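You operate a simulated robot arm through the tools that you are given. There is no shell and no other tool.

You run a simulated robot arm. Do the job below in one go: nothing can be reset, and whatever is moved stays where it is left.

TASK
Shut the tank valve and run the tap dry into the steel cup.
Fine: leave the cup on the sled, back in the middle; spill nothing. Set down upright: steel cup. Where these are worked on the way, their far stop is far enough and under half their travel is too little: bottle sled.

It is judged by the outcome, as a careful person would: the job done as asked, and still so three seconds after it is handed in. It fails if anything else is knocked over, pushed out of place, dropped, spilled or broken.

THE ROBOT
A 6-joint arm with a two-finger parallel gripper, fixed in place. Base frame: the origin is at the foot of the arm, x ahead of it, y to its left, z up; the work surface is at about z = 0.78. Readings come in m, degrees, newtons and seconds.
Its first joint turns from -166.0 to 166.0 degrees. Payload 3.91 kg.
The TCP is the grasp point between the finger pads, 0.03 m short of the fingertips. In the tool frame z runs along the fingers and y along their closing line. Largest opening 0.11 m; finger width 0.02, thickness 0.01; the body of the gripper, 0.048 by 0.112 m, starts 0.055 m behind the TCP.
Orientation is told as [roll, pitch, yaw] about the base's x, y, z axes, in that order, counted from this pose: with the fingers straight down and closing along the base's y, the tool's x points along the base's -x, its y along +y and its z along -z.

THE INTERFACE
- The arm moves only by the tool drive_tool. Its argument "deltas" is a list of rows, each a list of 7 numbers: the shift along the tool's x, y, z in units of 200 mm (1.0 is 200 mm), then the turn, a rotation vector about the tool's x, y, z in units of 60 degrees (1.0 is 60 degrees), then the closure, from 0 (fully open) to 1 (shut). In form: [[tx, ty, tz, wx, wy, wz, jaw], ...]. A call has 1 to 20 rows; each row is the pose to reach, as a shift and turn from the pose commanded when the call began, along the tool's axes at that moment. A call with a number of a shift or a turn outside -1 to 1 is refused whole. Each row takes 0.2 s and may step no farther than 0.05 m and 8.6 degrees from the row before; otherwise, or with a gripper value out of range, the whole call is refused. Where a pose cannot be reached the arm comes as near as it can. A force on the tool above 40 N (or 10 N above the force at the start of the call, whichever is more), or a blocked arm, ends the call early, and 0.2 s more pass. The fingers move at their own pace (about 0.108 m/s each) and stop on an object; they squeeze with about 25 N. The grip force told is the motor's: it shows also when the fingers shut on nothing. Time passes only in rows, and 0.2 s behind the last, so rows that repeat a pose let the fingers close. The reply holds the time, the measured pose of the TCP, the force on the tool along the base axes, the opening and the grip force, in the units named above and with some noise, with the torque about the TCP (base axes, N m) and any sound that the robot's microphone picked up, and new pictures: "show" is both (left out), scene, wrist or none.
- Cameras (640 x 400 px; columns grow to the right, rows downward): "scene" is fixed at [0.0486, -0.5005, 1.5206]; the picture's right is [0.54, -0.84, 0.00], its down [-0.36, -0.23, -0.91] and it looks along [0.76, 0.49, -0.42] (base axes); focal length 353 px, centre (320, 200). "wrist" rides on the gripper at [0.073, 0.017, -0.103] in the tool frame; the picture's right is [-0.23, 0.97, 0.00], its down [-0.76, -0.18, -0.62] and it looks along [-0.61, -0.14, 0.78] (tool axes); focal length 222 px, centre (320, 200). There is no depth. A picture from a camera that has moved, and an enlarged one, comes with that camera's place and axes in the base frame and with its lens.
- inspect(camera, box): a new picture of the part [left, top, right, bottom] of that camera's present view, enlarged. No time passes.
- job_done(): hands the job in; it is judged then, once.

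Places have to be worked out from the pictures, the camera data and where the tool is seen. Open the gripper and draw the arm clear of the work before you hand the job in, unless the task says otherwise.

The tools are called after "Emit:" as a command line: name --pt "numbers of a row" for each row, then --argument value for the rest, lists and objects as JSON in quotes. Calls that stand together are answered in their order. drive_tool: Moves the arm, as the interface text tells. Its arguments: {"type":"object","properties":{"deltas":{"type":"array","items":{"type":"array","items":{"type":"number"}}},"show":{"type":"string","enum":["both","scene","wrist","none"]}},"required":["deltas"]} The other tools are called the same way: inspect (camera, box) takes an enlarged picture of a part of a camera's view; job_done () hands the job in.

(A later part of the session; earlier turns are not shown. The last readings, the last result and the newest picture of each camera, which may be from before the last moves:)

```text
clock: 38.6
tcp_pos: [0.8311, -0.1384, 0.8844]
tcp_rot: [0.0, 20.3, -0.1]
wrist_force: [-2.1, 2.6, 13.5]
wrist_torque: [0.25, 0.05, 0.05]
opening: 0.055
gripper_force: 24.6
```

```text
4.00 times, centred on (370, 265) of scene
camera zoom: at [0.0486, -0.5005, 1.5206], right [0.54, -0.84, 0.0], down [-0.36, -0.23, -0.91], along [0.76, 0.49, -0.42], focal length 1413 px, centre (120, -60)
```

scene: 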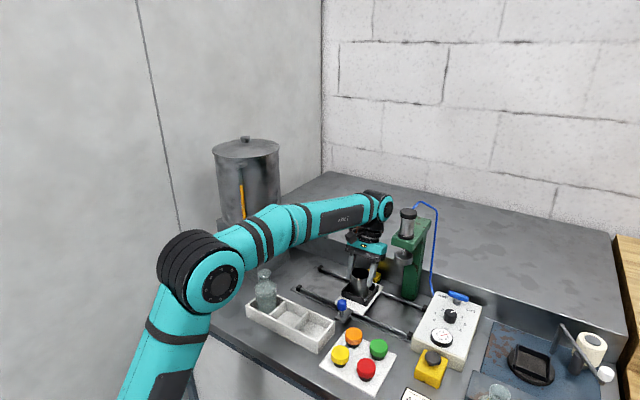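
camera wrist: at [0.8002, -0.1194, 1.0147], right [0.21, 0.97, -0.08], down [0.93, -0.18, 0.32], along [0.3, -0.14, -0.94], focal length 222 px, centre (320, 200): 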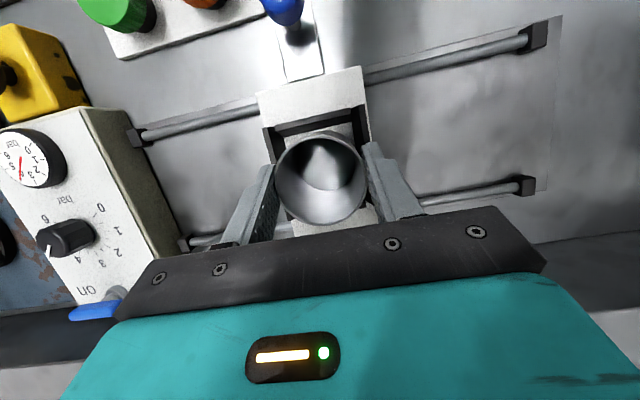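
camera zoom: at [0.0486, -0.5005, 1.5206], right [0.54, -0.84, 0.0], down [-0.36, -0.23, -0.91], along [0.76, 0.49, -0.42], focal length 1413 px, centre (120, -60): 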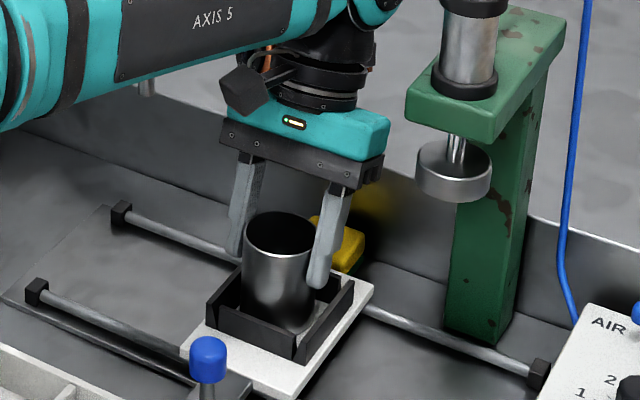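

A centred vertical force of 13.5 N shows the cup is seated on the plate. I'll open partially, to stay clear of the press, and retract along the tool axis.

Emit:
drive_tool --pt "0 0 0 0 0 0 0.45" --pt "0 0 0 0 0 0 0.3" --pt "0 0 0 0 0 0 0.28" --pt "0 0 -0.1 0 0 0 0.28" --pt "0 0 -0.3 0 0 0 0.28" --pt "0 0 -0.5 0 0 0 0.28"

Emit:
inspect --camera "scene" --box '[325, 215, 415, 315]'

Emit:
inspect --camera "wrist" --box '[200, 0, 440, 220]'

```text
clock: 40.0
tcp_pos: [0.8665, -0.1391, 0.9808]
tcp_rot: [0.0, 20.3, -0.1]
wrist_force: [-0.3, 0.3, 0.0]
wrist_torque: [-0.03, -0.03, -0.01]
opening: 0.0795
gripper_force: 0.0
camera wrist: at [0.8363, -0.1213, 1.1012], right [0.21, 0.97, -0.08], down [0.93, -0.18, 0.32], along [0.3, -0.14, -0.94], focal length 222 px, centre (320, 200)
```

scene: 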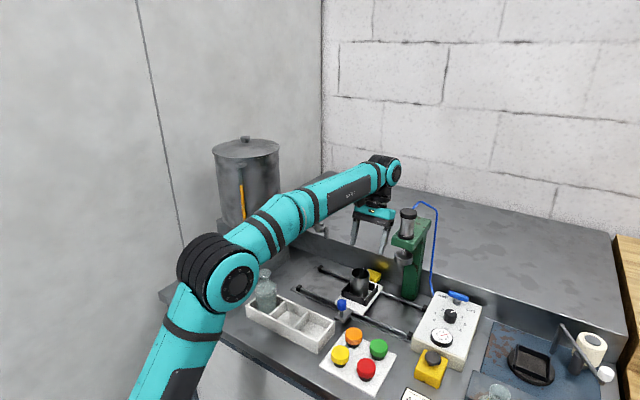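
wrist: 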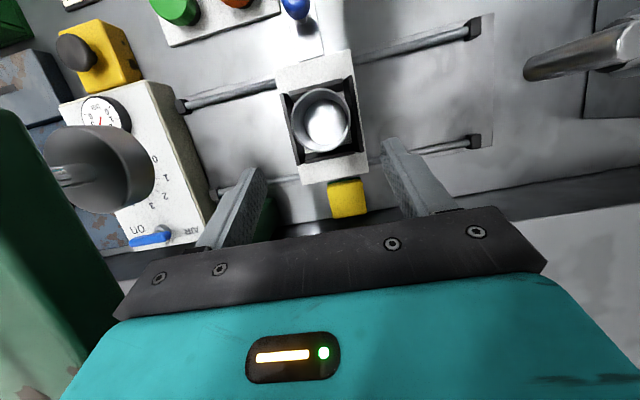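

```text
4.00 times, centred on (370, 265) of scene
camera zoom: at [0.0486, -0.5005, 1.5206], right [0.54, -0.84, 0.0], down [-0.36, -0.23, -0.91], along [0.76, 0.49, -0.42], focal length 1413 px, centre (120, -60)
```

zoom: 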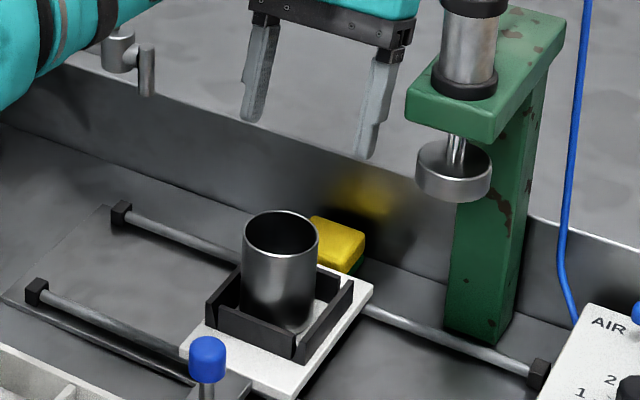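

```text
1.82 times, centred on (320, 110) of wrist
camera zoom: at [0.8363, -0.1213, 1.1012], right [0.21, 0.97, -0.08], down [0.93, -0.18, 0.32], along [0.3, -0.14, -0.94], focal length 404 px, centre (320, 364)
```

zoom: 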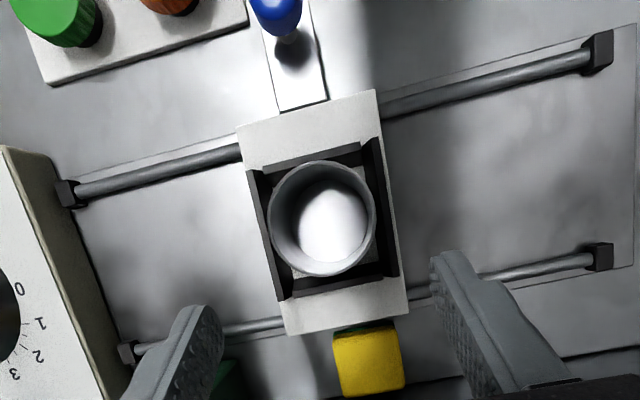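

The cup stands upright in the sled holder. Next I'll go for the sled's blue knob near (0.72, -0.138, 0.846), first rising and turning the tool toward yaw -90, leaning to -y, so nothing hits the press or the tap.

Emit:
drive_tool --pt "0.211 0.066 -0.063 -0.0493 0 0.1341 0.28" --pt "0.422 0.132 -0.127 -0.0986 0 0.2681 0.28" --pt "0.638 0.2 -0.192 -0.1479 0 0.4022 0.28" --pt "0.638 0.2 -0.192 -0.1971 0 0.5363 0.28" --pt "0.638 0.2 -0.192 -0.2464 0 0.6704 0.28" --pt "0.638 0.2 -0.192 -0.2957 0 0.8044 0.28" --pt "0.638 0.2 -0.192 -0.345 0 0.9385 0.28" --show "none"

Emit:
drive_tool --pt "0 0 0 -0.0493 0 0.1341 0.28" --pt "0 0 0 -0.0986 0 0.2681 0.28" --pt "0 0 0 -0.1479 0 0.4022 0.28" --pt "0 0 0 -0.1725 0 0.4693 0.28"

Emit:
inspect --camera "scene" --box '[290, 170, 420, 330]'

Emit:
inspect --camera "wrist" --box '[200, 0, 440, 220]'

```text
clock: 41.6
tcp_pos: [0.7589, -0.1003, 1.0584]
tcp_rot: [0.0, 20.4, -60.2]
wrist_force: [-0.2, -0.2, -0.2]
wrist_torque: [0.0, 0.03, 0.04]
opening: 0.0793
gripper_force: 0.1
```

```text
clock: 42.6
tcp_pos: [0.7592, -0.0987, 1.0587]
tcp_rot: [-0.1, 20.2, -90.2]
wrist_force: [0.2, -0.3, -0.2]
wrist_torque: [-0.01, 0.0, 0.03]
opening: 0.0793
gripper_force: 0.1
camera wrist: at [0.7777, -0.0658, 1.1799], right [0.97, -0.22, -0.08], down [-0.18, -0.93, 0.32], along [-0.14, -0.3, -0.94], focal length 222 px, centre (320, 200)
```

scene: 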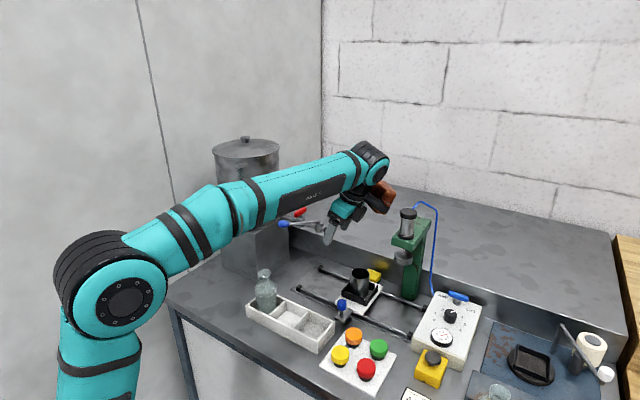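
wrist: 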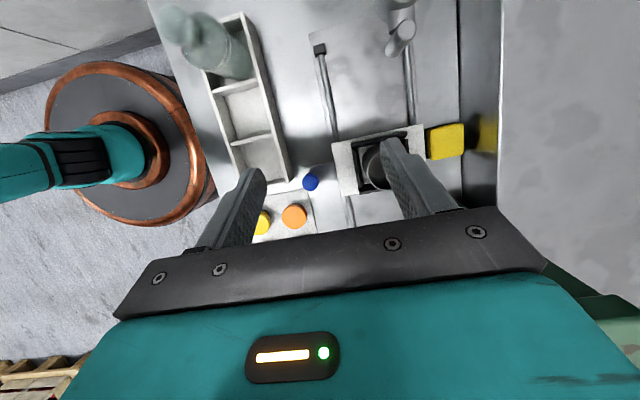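

```text
2.50 times, centred on (355, 250) of scene
camera zoom: at [0.0486, -0.5005, 1.5206], right [0.54, -0.84, 0.0], down [-0.36, -0.23, -0.91], along [0.76, 0.49, -0.42], focal length 883 px, centre (232, 75)
```

zoom: 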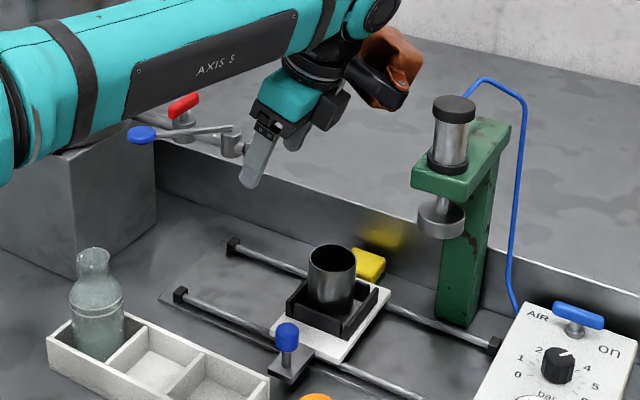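

```text
1.82 times, centred on (320, 110) of wrist
camera zoom: at [0.7777, -0.0658, 1.1799], right [0.97, -0.22, -0.08], down [-0.18, -0.93, 0.32], along [-0.14, -0.3, -0.94], focal length 404 px, centre (320, 364)
```

zoom: 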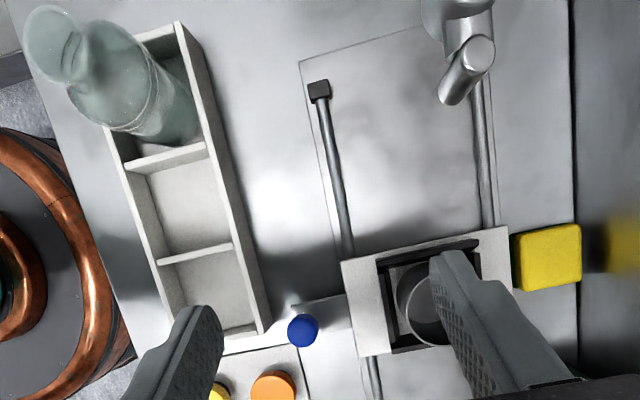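

The sled knob is at about (0.7205, -0.139, 0.845). I'll narrow the fingers to 0.05 m and move above it.

Emit:
drive_tool --pt "-0.106 -0.048 0.12 0 0 0 0.55" --pt "-0.212 -0.097 0.239 0 0 0 0.55" --pt "-0.319 -0.145 0.358 0 0 0 0.55" --pt "-0.425 -0.1935 0.478 0 0 0 0.55"

Emit:
inspect --camera "scene" --box '[300, 220, 400, 340]'

Emit:
inspect --camera "wrist" --box '[200, 0, 440, 240]'

```text
clock: 43.6
tcp_pos: [0.721, -0.1456, 0.9413]
tcp_rot: [-0.1, 20.2, -90.0]
wrist_force: [0.5, 0.7, 0.4]
wrist_torque: [0.01, -0.02, 0.01]
opening: 0.0495
gripper_force: 0.0
camera wrist: at [0.7389, -0.1128, 1.0626], right [0.97, -0.21, -0.08], down [-0.18, -0.93, 0.32], along [-0.14, -0.3, -0.94], focal length 222 px, centre (320, 200)
```

scene: 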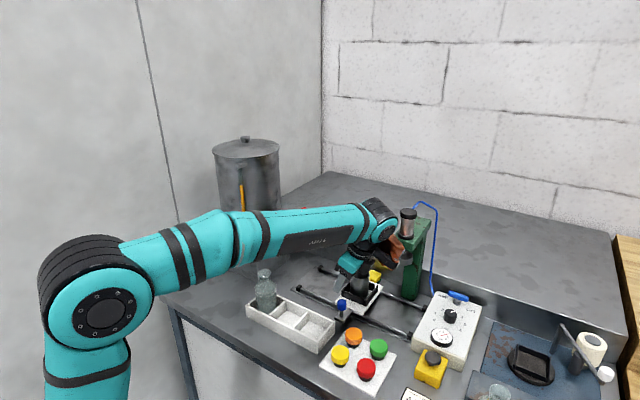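
wrist: 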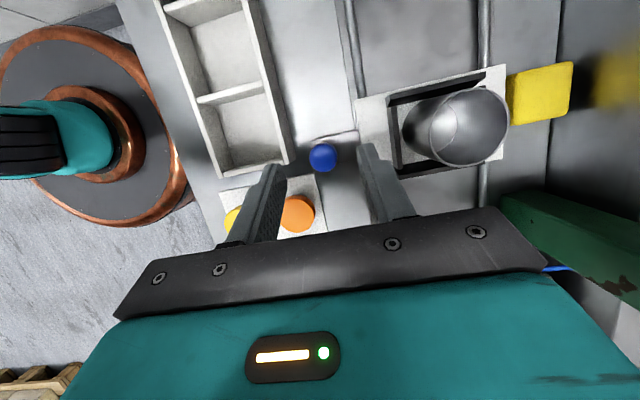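

```text
3.33 times, centred on (350, 280) of scene
camera zoom: at [0.0486, -0.5005, 1.5206], right [0.54, -0.84, 0.0], down [-0.36, -0.23, -0.91], along [0.76, 0.49, -0.42], focal length 1177 px, centre (220, -67)
```

zoom: 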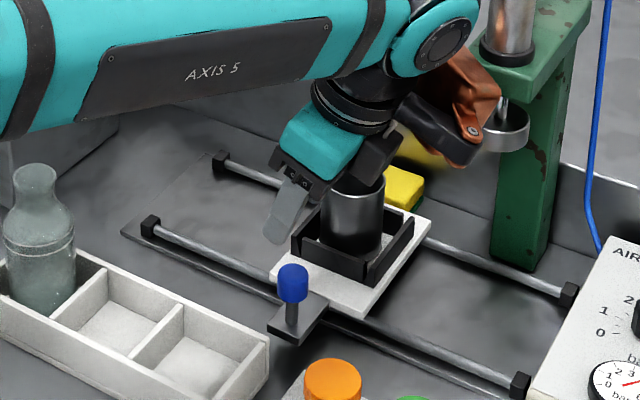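

```text
1.67 times, centred on (320, 120) of wrist
camera zoom: at [0.7389, -0.1128, 1.0626], right [0.97, -0.21, -0.08], down [-0.18, -0.93, 0.32], along [-0.14, -0.3, -0.94], focal length 370 px, centre (320, 333)
```

zoom: 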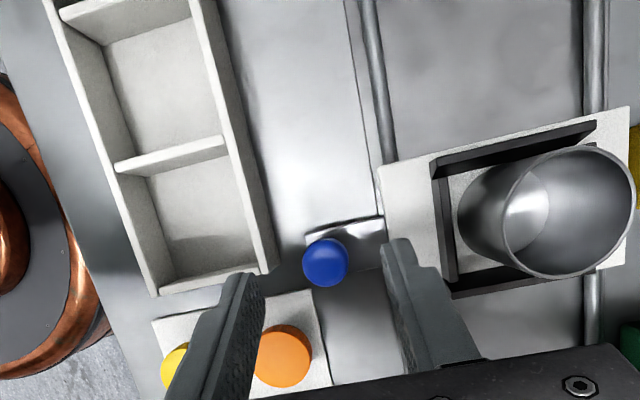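

The knob is at (0.720, -0.1385) between the fingers, and the copper part stays on the near side of the press. Descending onto the knob, then I'll check before gripping.

Emit:
drive_tool --pt "-0.05 -0.004 0.136 0 0 0 0.55" --pt "-0.1 -0.004 0.272 0 0 0 0.55" --pt "-0.1363 -0.004 0.3707 0 0 0 0.55"

Emit:
inspect --camera "scene" --box '[300, 220, 400, 340]'

Emit:
inspect --camera "wrist" --box '[200, 0, 440, 240]'

```text
clock: 44.4
tcp_pos: [0.7233, -0.145, 0.8614]
tcp_rot: [-0.2, 20.2, -90.1]
wrist_force: [-0.2, 0.0, 0.9]
wrist_torque: [-0.01, -0.01, 0.0]
opening: 0.0495
gripper_force: 0.1
camera wrist: at [0.7412, -0.1124, 0.9824], right [0.97, -0.21, -0.08], down [-0.18, -0.93, 0.32], along [-0.14, -0.3, -0.94], focal length 222 px, centre (320, 200)
```

scene: 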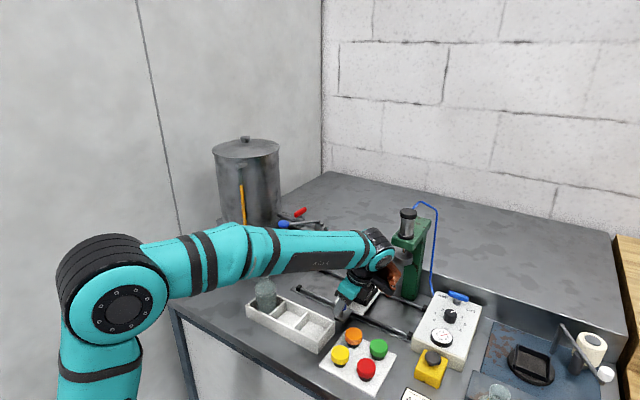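
wrist: 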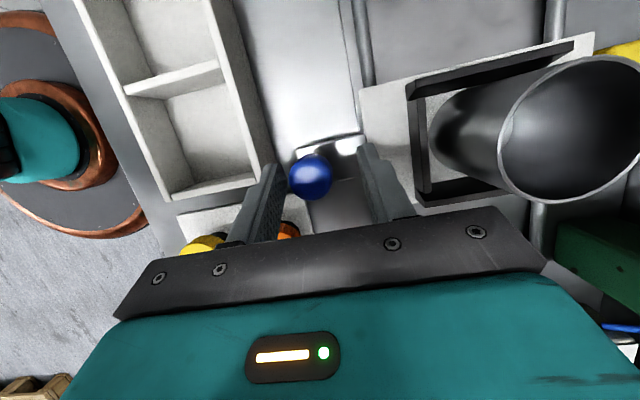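

```text
3.33 times, centred on (350, 280) of scene
camera zoom: at [0.0486, -0.5005, 1.5206], right [0.54, -0.84, 0.0], down [-0.36, -0.23, -0.91], along [0.76, 0.49, -0.42], focal length 1177 px, centre (220, -67)
```

zoom: 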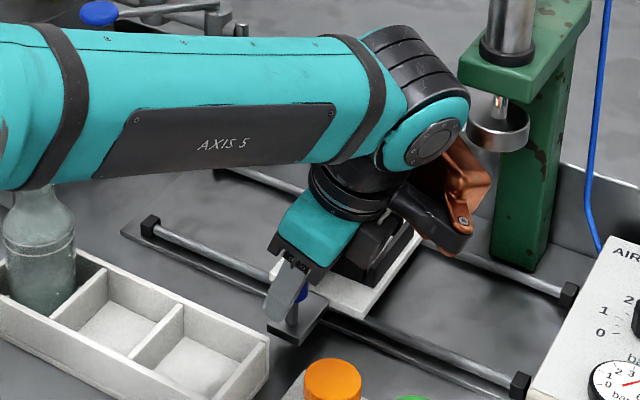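

```text
1.67 times, centred on (320, 120) of wrist
camera zoom: at [0.7412, -0.1124, 0.9824], right [0.97, -0.21, -0.08], down [-0.18, -0.93, 0.32], along [-0.14, -0.3, -0.94], focal length 370 px, centre (320, 333)
```

zoom: 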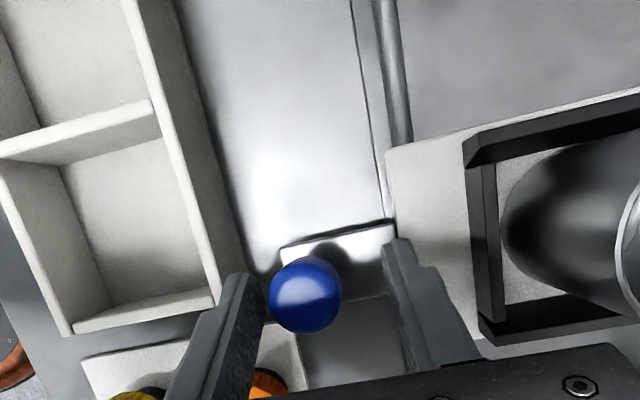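

Knob is about 3 mm to -x of centre. I'll shift and close on it.

Emit:
drive_tool --pt "0 -0.015 0 0 0 0 0.55" --pt "0 -0.015 0 0 0 0 0.68" --pt "0 -0.015 0 0 0 0 0.75" --pt "0 -0.015 0 0 0 0 0.8" --pt "0 -0.015 0 0 0 0 0.82" --show "wrist"

Emit:
inspect --camera "wrist" --box '[240, 80, 440, 240]'

```text
clock: 45.6
tcp_pos: [0.7179, -0.1464, 0.8606]
tcp_rot: [-0.2, 20.1, -90.1]
wrist_force: [-15.3, 1.0, -4.1]
wrist_torque: [0.03, 0.34, 0.1]
opening: 0.0254
gripper_force: 45.4
camera wrist: at [0.7366, -0.1131, 0.982], right [0.97, -0.21, -0.08], down [-0.18, -0.93, 0.32], along [-0.14, -0.3, -0.94], focal length 222 px, centre (320, 200)
```

wrist: 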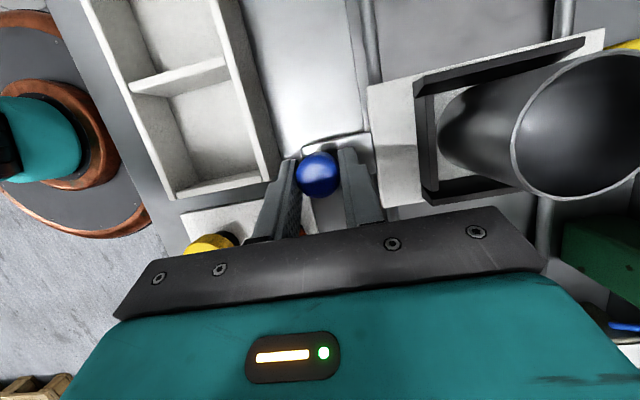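

```text
2.50 times, centred on (340, 160) of wrist
camera zoom: at [0.7366, -0.1131, 0.982], right [0.97, -0.21, -0.08], down [-0.18, -0.93, 0.32], along [-0.14, -0.3, -0.94], focal length 555 px, centre (270, 300)
```

zoom: 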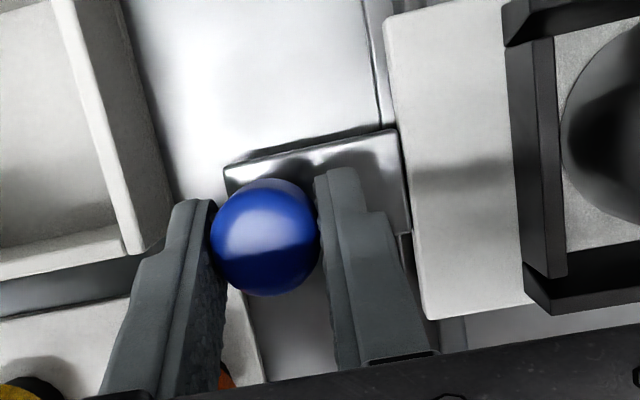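

Knob gripped, opening 0.0254. I'll note the middle as TCP y = -0.146. Pulling slowly toward +y for a first test.

Emit:
drive_tool --pt "0 -0.006 0 0 0 0 0.85" --pt "0.019 -0.006 0.007 0 0 0 0.85" --pt "0.047 -0.006 0.0173 0 0 0 0.85" --pt "0.094 -0.006 0.0345 0 0 0 0.85" --show "scene"

Emit:
inspect --camera "scene" --box '[300, 220, 400, 340]'

```text
clock: 46.6
tcp_pos: [0.7184, -0.1254, 0.8609]
tcp_rot: [0.0, 20.1, -90.1]
wrist_force: [32.3, -0.6, -5.1]
wrist_torque: [-0.1, -0.72, -0.22]
opening: 0.0255
gripper_force: 45.2
```

scene: 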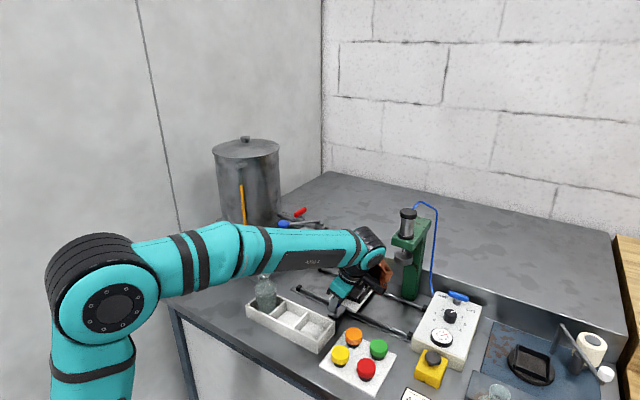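

```text
3.33 times, centred on (350, 280) of scene
camera zoom: at [0.0486, -0.5005, 1.5206], right [0.54, -0.84, 0.0], down [-0.36, -0.23, -0.91], along [0.76, 0.49, -0.42], focal length 1177 px, centre (220, -67)
```

zoom: 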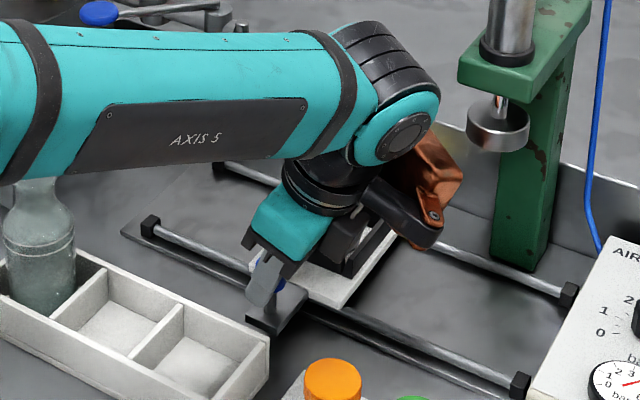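

The sled slides easily along the rails, though a sideways load of 32 N in x has built up. I'll ease that by about 1.2 mm and continue to +y.

Emit:
drive_tool --pt "0 0.006 0 0 0 0 0.85" --pt "0.047 0.006 0.0173 0 0 0 0.85" --pt "0.094 0.006 0.0345 0 0 0 0.85" --pt "0.141 0.006 0.0518 0 0 0 0.85" --pt "0.188 0.006 0.069 0 0 0 0.85" --show "scene"

Emit:
inspect --camera "scene" --box '[280, 200, 400, 340]'

```text
clock: 47.8
tcp_pos: [0.7175, -0.0849, 0.861]
tcp_rot: [-0.1, 20.2, -90.0]
wrist_force: [23.3, -0.1, 2.4]
wrist_torque: [0.16, -0.46, -0.03]
opening: 0.0252
gripper_force: 45.0
```

scene: 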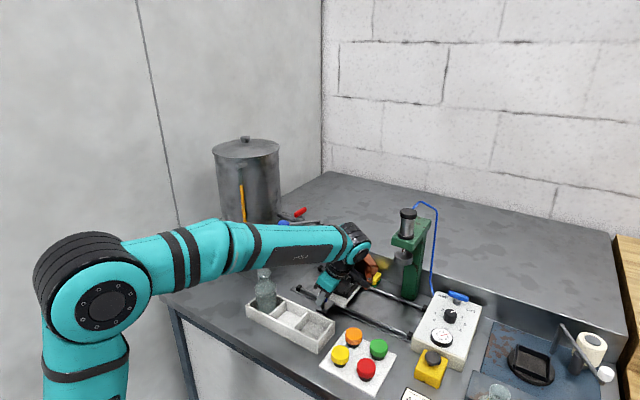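

```text
2.86 times, centred on (340, 270) of scene
camera zoom: at [0.0486, -0.5005, 1.5206], right [0.54, -0.84, 0.0], down [-0.36, -0.23, -0.91], along [0.76, 0.49, -0.42], focal length 1009 px, centre (263, 0)
```

zoom: 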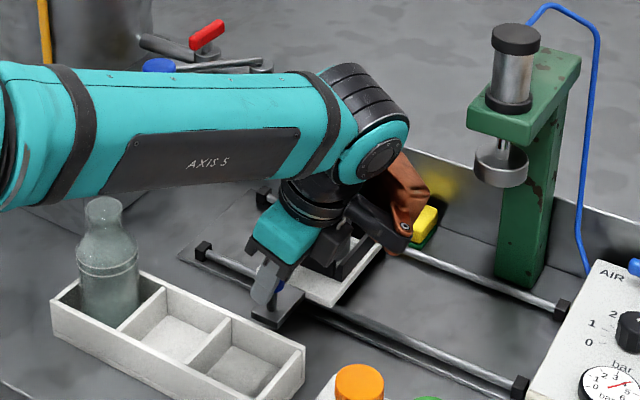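

Sled is about halfway. Continuing toward the left stop with another small x relief.

Emit:
drive_tool --pt "0.03 0.006 0.011 0 0 0 0.85" --pt "0.08 0.006 0.0294 0 0 0 0.85" --pt "0.13 0.006 0.0478 0 0 0 0.85" --pt "0.18 0.006 0.0662 0 0 0 0.85" --pt "0.22 0.006 0.0809 0 0 0 0.85" --show "both"

Emit:
inspect --camera "scene" --box '[260, 190, 380, 330]'

```text
clock: 49.0
tcp_pos: [0.719, -0.0397, 0.8608]
tcp_rot: [0.0, 20.2, -90.2]
wrist_force: [-5.5, -0.3, 22.8]
wrist_torque: [0.24, 0.18, 0.2]
opening: 0.0252
gripper_force: 44.9
camera wrist: at [0.7362, -0.0058, 0.9819], right [0.97, -0.21, -0.08], down [-0.18, -0.93, 0.32], along [-0.14, -0.3, -0.94], focal length 222 px, centre (320, 200)
```

scene: 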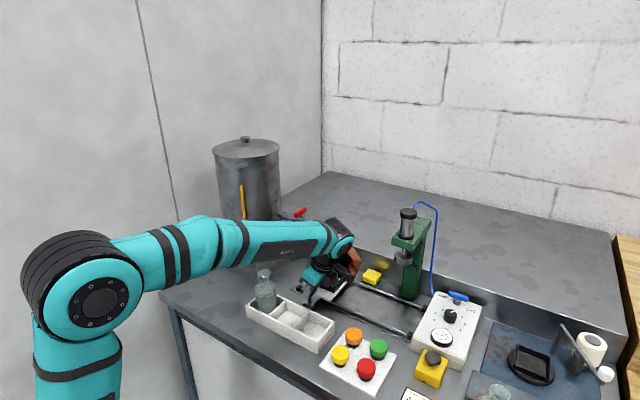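
wrist: 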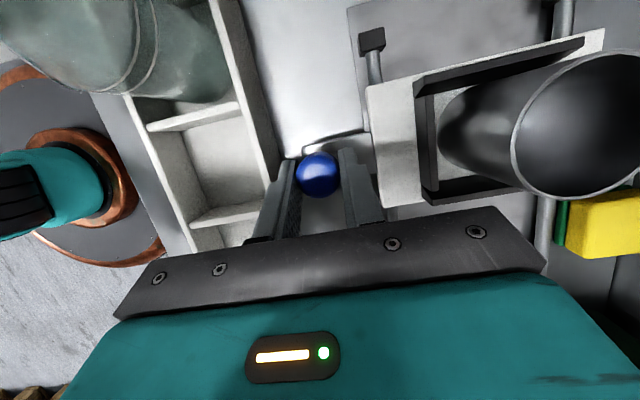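

```text
2.86 times, centred on (320, 260) of scene
camera zoom: at [0.0486, -0.5005, 1.5206], right [0.54, -0.84, 0.0], down [-0.36, -0.23, -0.91], along [0.76, 0.49, -0.42], focal length 1009 px, centre (320, 29)
```

zoom: 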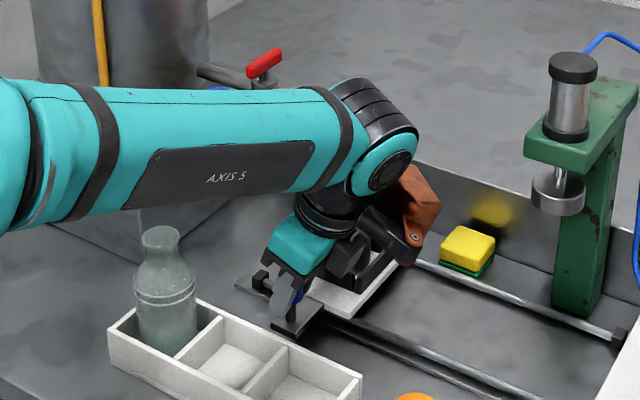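

The sled's plate is about 2 cm from the left end stop. I'll ease the vertical load and creep until it touches the stop.

Emit:
drive_tool --pt "0.0017 0 -0.0047 0 0 0 0.85" --pt "0.0252 0 0.004 0 0 0 0.85" --pt "0.0487 0 0.0126 0 0 0 0.85" --pt "0.0721 0 0.0212 0 0 0 0.85" --pt "0.0956 0 0.0298 0 0 0 0.85" --pt "0.119 0 0.0385 0 0 0 0.85" --show "both"

Emit:
inspect --camera "scene" --box '[260, 190, 380, 330]'

```text
clock: 50.4
tcp_pos: [0.7173, -0.0103, 0.8609]
tcp_rot: [-0.1, 20.3, -89.9]
wrist_force: [-3.3, -3.0, 1.9]
wrist_torque: [-0.05, 0.0, -0.02]
opening: 0.0241
gripper_force: 7.3
camera wrist: at [0.7362, 0.0233, 0.9825], right [0.97, -0.21, -0.08], down [-0.17, -0.93, 0.32], along [-0.14, -0.3, -0.94], focal length 222 px, centre (320, 200)
```

scene: 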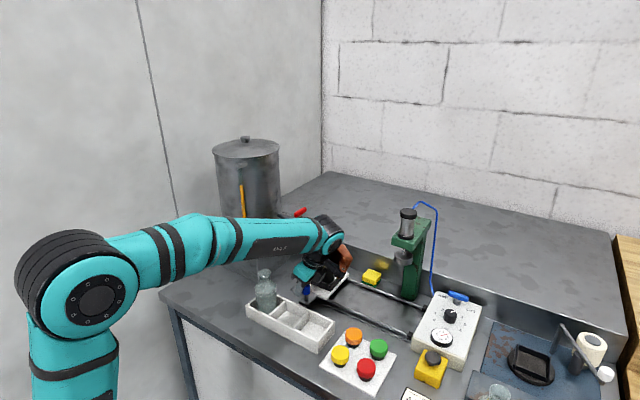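
wrist: 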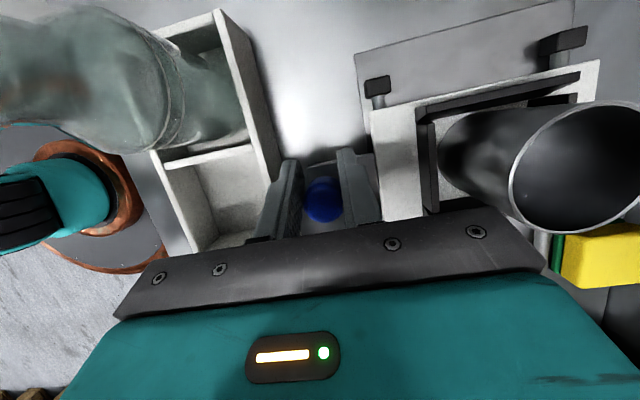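

```text
2.86 times, centred on (320, 260) of scene
camera zoom: at [0.0486, -0.5005, 1.5206], right [0.54, -0.84, 0.0], down [-0.36, -0.23, -0.91], along [0.76, 0.49, -0.42], focal length 1009 px, centre (320, 29)
```

zoom: 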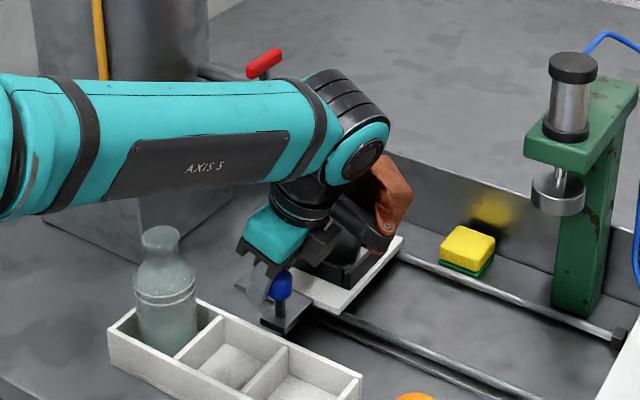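

The sled is against its left stop; the fingers slipped off the knob, which is now at about y = -0.019, matching the spout. I'll open slightly and withdraw along the tool axis.

Emit:
drive_tool --pt "0 0 0 0 0 0 0.6" --pt "0 0 0 0 0 0 0.55" --pt "0 0 -0.1 0 0 0 0.55" --pt "0 0 -0.3 0 0 0 0.55" --pt "0 0 -0.5 0 0 0 0.55" --pt "0 0 -0.7 0 0 0 0.55" --pt "0 0 -0.9 0 0 0 0.55"

Emit:
inspect --camera "scene" --box '[250, 190, 390, 330]'

Emit:
inspect --camera "wrist" --box '[240, 0, 500, 200]'

```text
clock: 52.0
tcp_pos: [0.7174, -0.0742, 1.0284]
tcp_rot: [-0.1, 20.2, -90.2]
wrist_force: [0.8, -0.7, -1.1]
wrist_torque: [-0.02, 0.06, 0.02]
opening: 0.0495
gripper_force: 0.1
camera wrist: at [0.7359, -0.0416, 1.1492], right [0.97, -0.21, -0.08], down [-0.18, -0.93, 0.32], along [-0.14, -0.3, -0.94], focal length 222 px, centre (320, 200)
```

scene: 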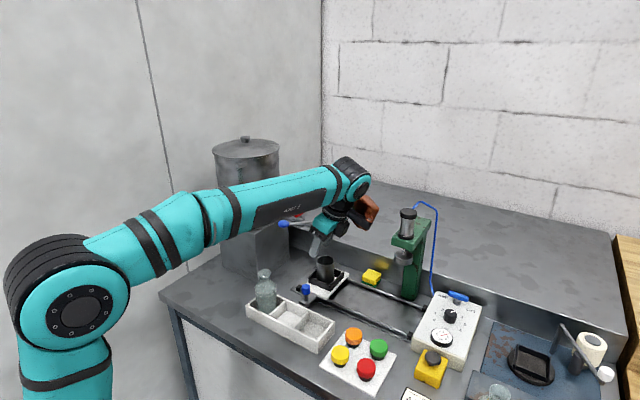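
wrist: 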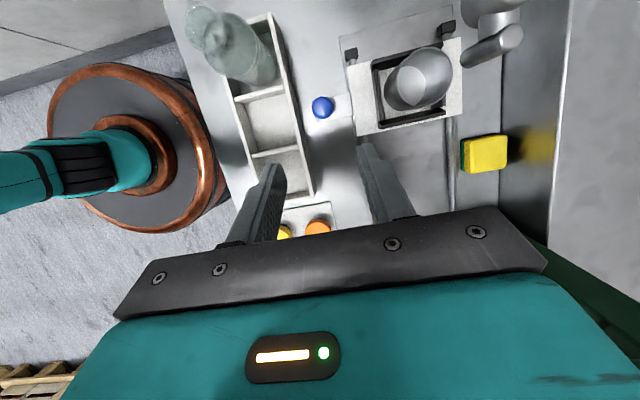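

```text
2.86 times, centred on (320, 260) of scene
camera zoom: at [0.0486, -0.5005, 1.5206], right [0.54, -0.84, 0.0], down [-0.36, -0.23, -0.91], along [0.76, 0.49, -0.42], focal length 1009 px, centre (320, 29)
```

zoom: 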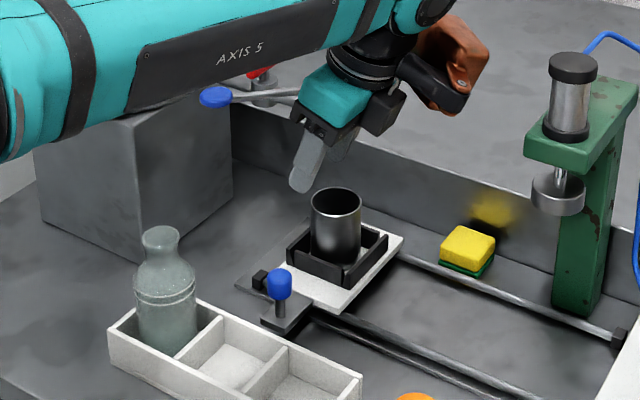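

```text
2.00 times, centred on (370, 100) of wrist
camera zoom: at [0.7359, -0.0416, 1.1492], right [0.97, -0.21, -0.08], down [-0.18, -0.93, 0.32], along [-0.14, -0.3, -0.94], focal length 444 px, centre (220, 400)
```

zoom: 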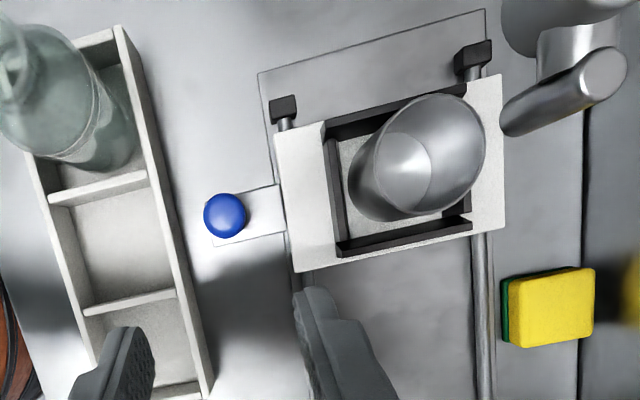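

The cup sits under the spout outlet with the sled at its stop. Next is the tap lever: I'll straighten the tool, rise above lever height and turn so the fingers close along the lever knob's swing direction.

Emit:
drive_tool --pt "0.09 -0.029 -0.13 0 -0.11 0 0.4" --pt "0.18 -0.058 -0.26 0 -0.22 0 0.4" --pt "0.2715 -0.087 -0.388 0 -0.337 0 0.4" --show "none"

Emit:
drive_tool --pt "0.05 0.02 0 0 0 -0.133 0.3" --pt "0.1 0.04 0 0 0 -0.266 0.3" --pt "0.2 0.07 0 0 0 -0.4 0.3" --pt "0.3 0.1 0 0 0 -0.533 0.3" --pt "0.4 0.14 0 0 0 -0.666 0.3" --pt "0.5 0.18 0 0 0 -0.8 0.3" --pt "0.6 0.215 0 0 0 -0.93 0.3"

Emit:
inspect --camera "wrist" --box '[200, 0, 440, 220]'

Emit:
inspect --camera "scene" --box '[250, 140, 370, 290]'

```text
clock: 52.8
tcp_pos: [0.7008, -0.0516, 1.1205]
tcp_rot: [-0.3, -0.1, -90.1]
wrist_force: [-0.6, 0.3, -0.1]
wrist_torque: [-0.02, 0.03, 0.0]
opening: 0.0662
gripper_force: 0.0
```

```text
clock: 54.4
tcp_pos: [0.7433, 0.069, 1.1237]
tcp_rot: [-0.2, 0.0, -34.2]
wrist_force: [-0.6, 0.5, 0.0]
wrist_torque: [0.03, 0.01, -0.02]
opening: 0.0771
gripper_force: 0.1
camera wrist: at [0.6947, 0.1241, 1.2263], right [0.74, 0.68, 0.0], down [0.53, -0.57, 0.62], along [0.42, -0.46, -0.78], focal length 222 px, centre (320, 200)
```

scene: 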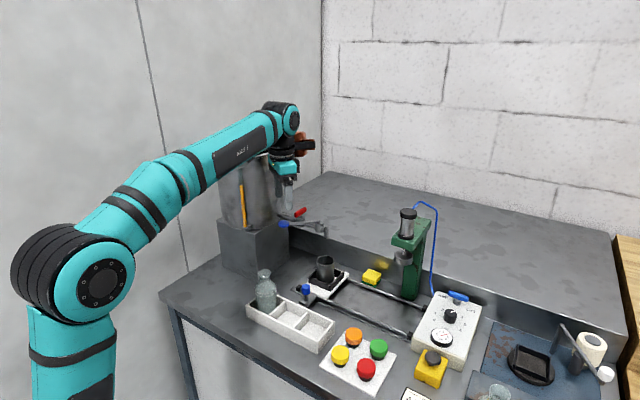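
wrist: 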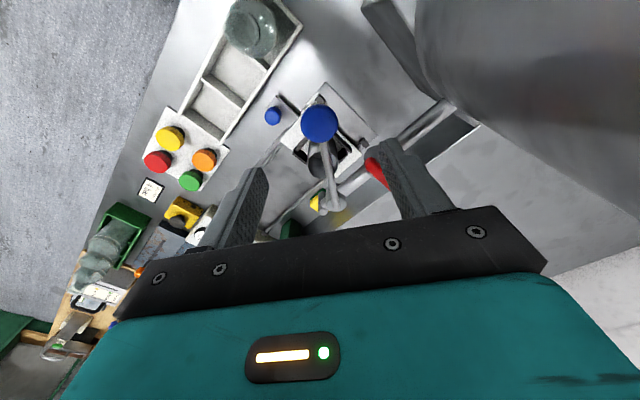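

```text
1.82 times, centred on (320, 110) of wrist
camera zoom: at [0.6947, 0.1241, 1.2263], right [0.74, 0.68, 0.0], down [0.53, -0.57, 0.62], along [0.42, -0.46, -0.78], focal length 404 px, centre (320, 364)
```

zoom: 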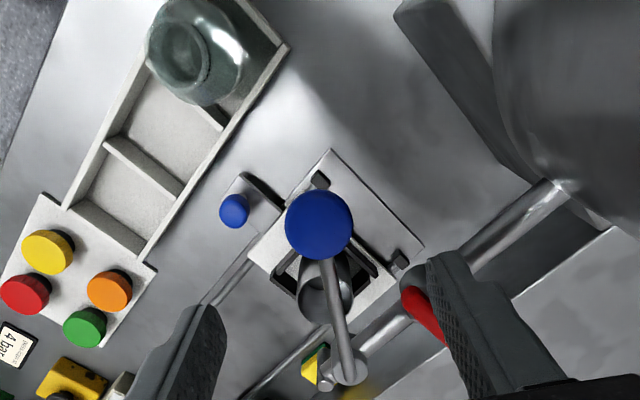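

```text
2.67 times, centred on (310, 215) of scene
camera zoom: at [0.0486, -0.5005, 1.5206], right [0.54, -0.84, 0.0], down [-0.36, -0.23, -0.91], along [0.76, 0.49, -0.42], focal length 942 px, centre (347, 160)
```

zoom: 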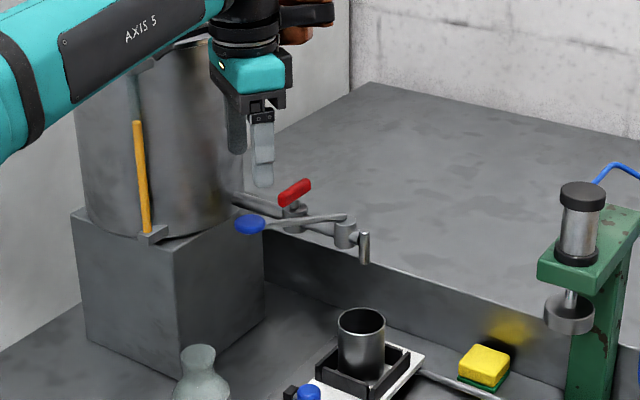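

Lever knob is at (0.7416, 0.0712, 1.0285), centred between the fingers. Descending to z ≈ 1.042 around it.

Emit:
drive_tool --pt "0.013 0.004 0.15 0 0 0 0.3" --pt "0.013 0.004 0.3 0 0 0 0.3" --pt "0.013 0.004 0.4085 0 0 0 0.3"

Emit:
inspect --camera "wrist" --box '[200, 40, 440, 240]'

Emit:
inspect --camera "scene" --box '[250, 140, 370, 290]'

```text
clock: 55.2
tcp_pos: [0.7432, 0.0692, 1.039]
tcp_rot: [0.1, 0.0, -34.3]
wrist_force: [-0.3, -0.7, 1.2]
wrist_torque: [0.01, 0.03, 0.0]
opening: 0.0771
gripper_force: 0.1
camera wrist: at [0.6945, 0.125, 1.1424], right [0.74, 0.68, 0.0], down [0.53, -0.58, 0.62], along [0.42, -0.46, -0.78], focal length 222 px, centre (320, 200)
```

scene: 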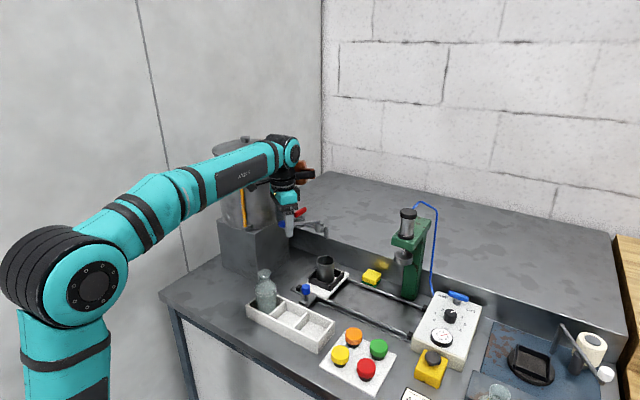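
wrist: 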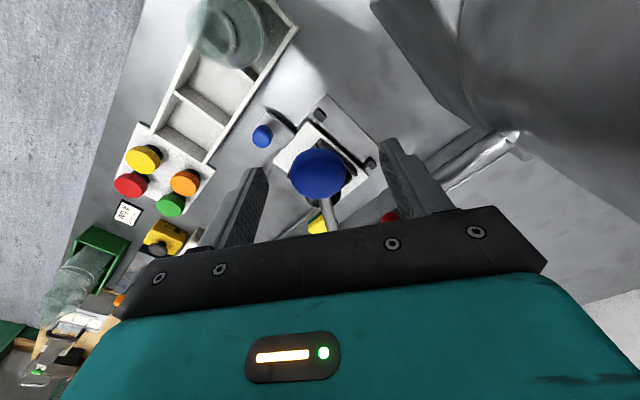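

```text
2.00 times, centred on (320, 140) of wrist
camera zoom: at [0.6945, 0.125, 1.1424], right [0.74, 0.68, 0.0], down [0.53, -0.58, 0.62], along [0.42, -0.46, -0.78], focal length 444 px, centre (320, 320)
```

zoom: 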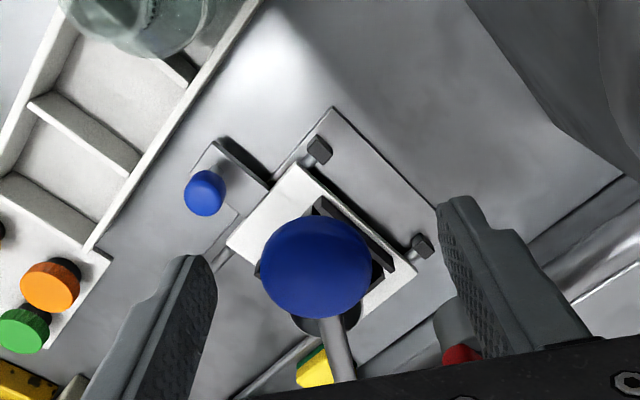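

```text
2.67 times, centred on (310, 215) of scene
camera zoom: at [0.0486, -0.5005, 1.5206], right [0.54, -0.84, 0.0], down [-0.36, -0.23, -0.91], along [0.76, 0.49, -0.42], focal length 942 px, centre (347, 160)
```

zoom: 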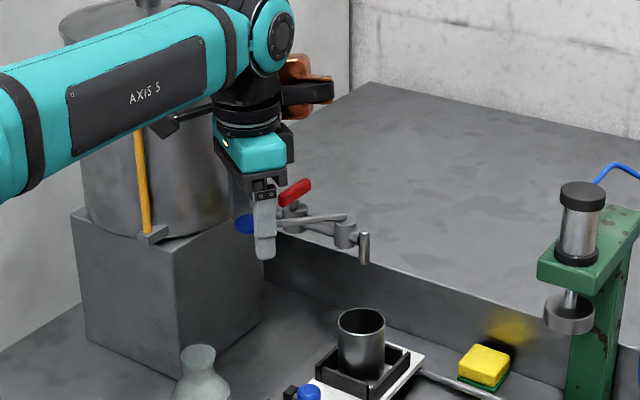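

Closing loosely around the knob to cage it, then I'll swing the lever a few degrees toward -y and watch for resistance and flow.

Emit:
drive_tool --pt "0.013 0.005 0 0 0 0 0.45" --pt "0.013 0.005 0 0 0 0 0.62" --pt "0.013 0.005 0 0 0 0 0.64" --pt "0.013 0.005 0 0 0 0 0.64" --show "wrist"

Emit:
inspect --camera "wrist" --box '[200, 40, 440, 240]'

```text
clock: 56.2
tcp_pos: [0.7424, 0.0726, 1.0405]
tcp_rot: [-0.1, 0.1, -34.1]
wrist_force: [-0.1, -0.4, -0.4]
wrist_torque: [0.01, -0.01, -0.02]
opening: 0.0395
gripper_force: 0.1
camera wrist: at [0.693, 0.1282, 1.1424], right [0.74, 0.68, 0.0], down [0.53, -0.58, 0.62], along [0.42, -0.46, -0.78], focal length 222 px, centre (320, 200)
```

wrist: 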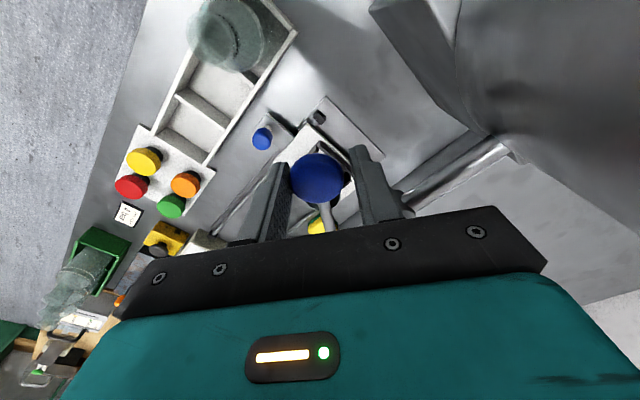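

```text
2.00 times, centred on (320, 140) of wrist
camera zoom: at [0.693, 0.1282, 1.1424], right [0.74, 0.68, 0.0], down [0.53, -0.58, 0.62], along [0.42, -0.46, -0.78], focal length 444 px, centre (320, 320)
```

zoom: 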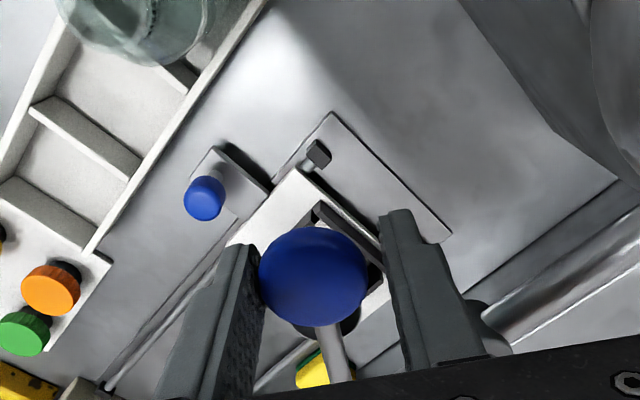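

Knob is caged without load. Swinging it about 16° toward -y now, carefully.

Emit:
drive_tool --pt "-0.001 -0.04 0 0 0 -0.067 0.64" --pt "-0.0055 -0.0786 0 0 0 -0.133 0.64" --pt "-0.012 -0.117 0 0 0 -0.2 0.64" --pt "-0.0219 -0.1556 0 0 0 -0.267 0.64"

Emit:
inspect --camera "scene" --box '[260, 180, 370, 310]'

Emit:
inspect --camera "wrist" --box '[200, 40, 440, 240]'

```text
clock: 57.0
tcp_pos: [0.7342, 0.0584, 1.0388]
tcp_rot: [0.2, 0.1, -24.1]
wrist_force: [19.1, 36.1, -1.5]
wrist_torque: [0.46, -0.08, -0.06]
opening: 0.0596
gripper_force: 20.4
stopped in row 3: the force on the tool passed its limit at 44 N (the readings are from after the stop); the commanded pose is now the measured one
camera wrist: at [0.6764, 0.1039, 1.1423], right [0.6, 0.8, 0.0], down [0.62, -0.47, 0.62], along [0.5, -0.37, -0.78], focal length 222 px, centre (320, 200)
```

scene: 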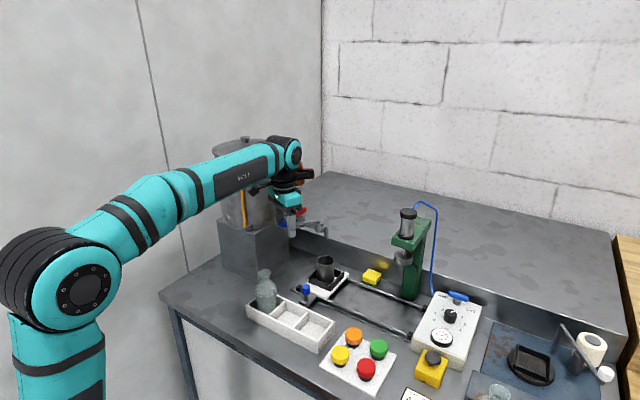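
wrist: 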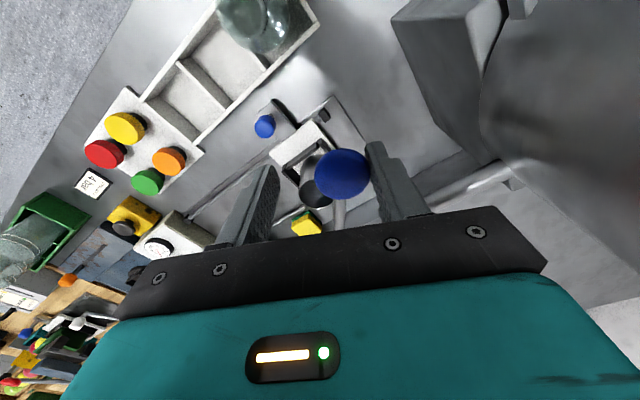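

```text
3.08 times, centred on (315, 245) of scene
camera zoom: at [0.0486, -0.5005, 1.5206], right [0.54, -0.84, 0.0], down [-0.36, -0.23, -0.91], along [0.76, 0.49, -0.42], focal length 1087 px, centre (335, 62)
```

zoom: 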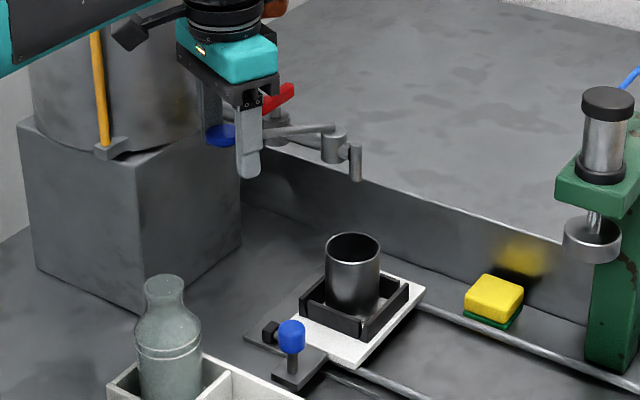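

```text
2.00 times, centred on (320, 140) of wrist
camera zoom: at [0.6764, 0.1039, 1.1423], right [0.6, 0.8, 0.0], down [0.62, -0.47, 0.62], along [0.5, -0.37, -0.78], focal length 444 px, centre (320, 320)
```

zoom: 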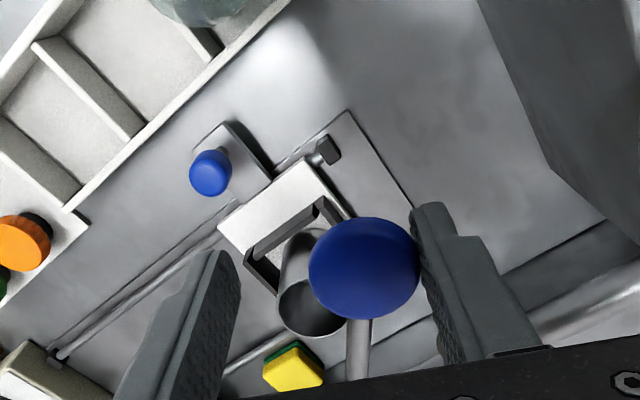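

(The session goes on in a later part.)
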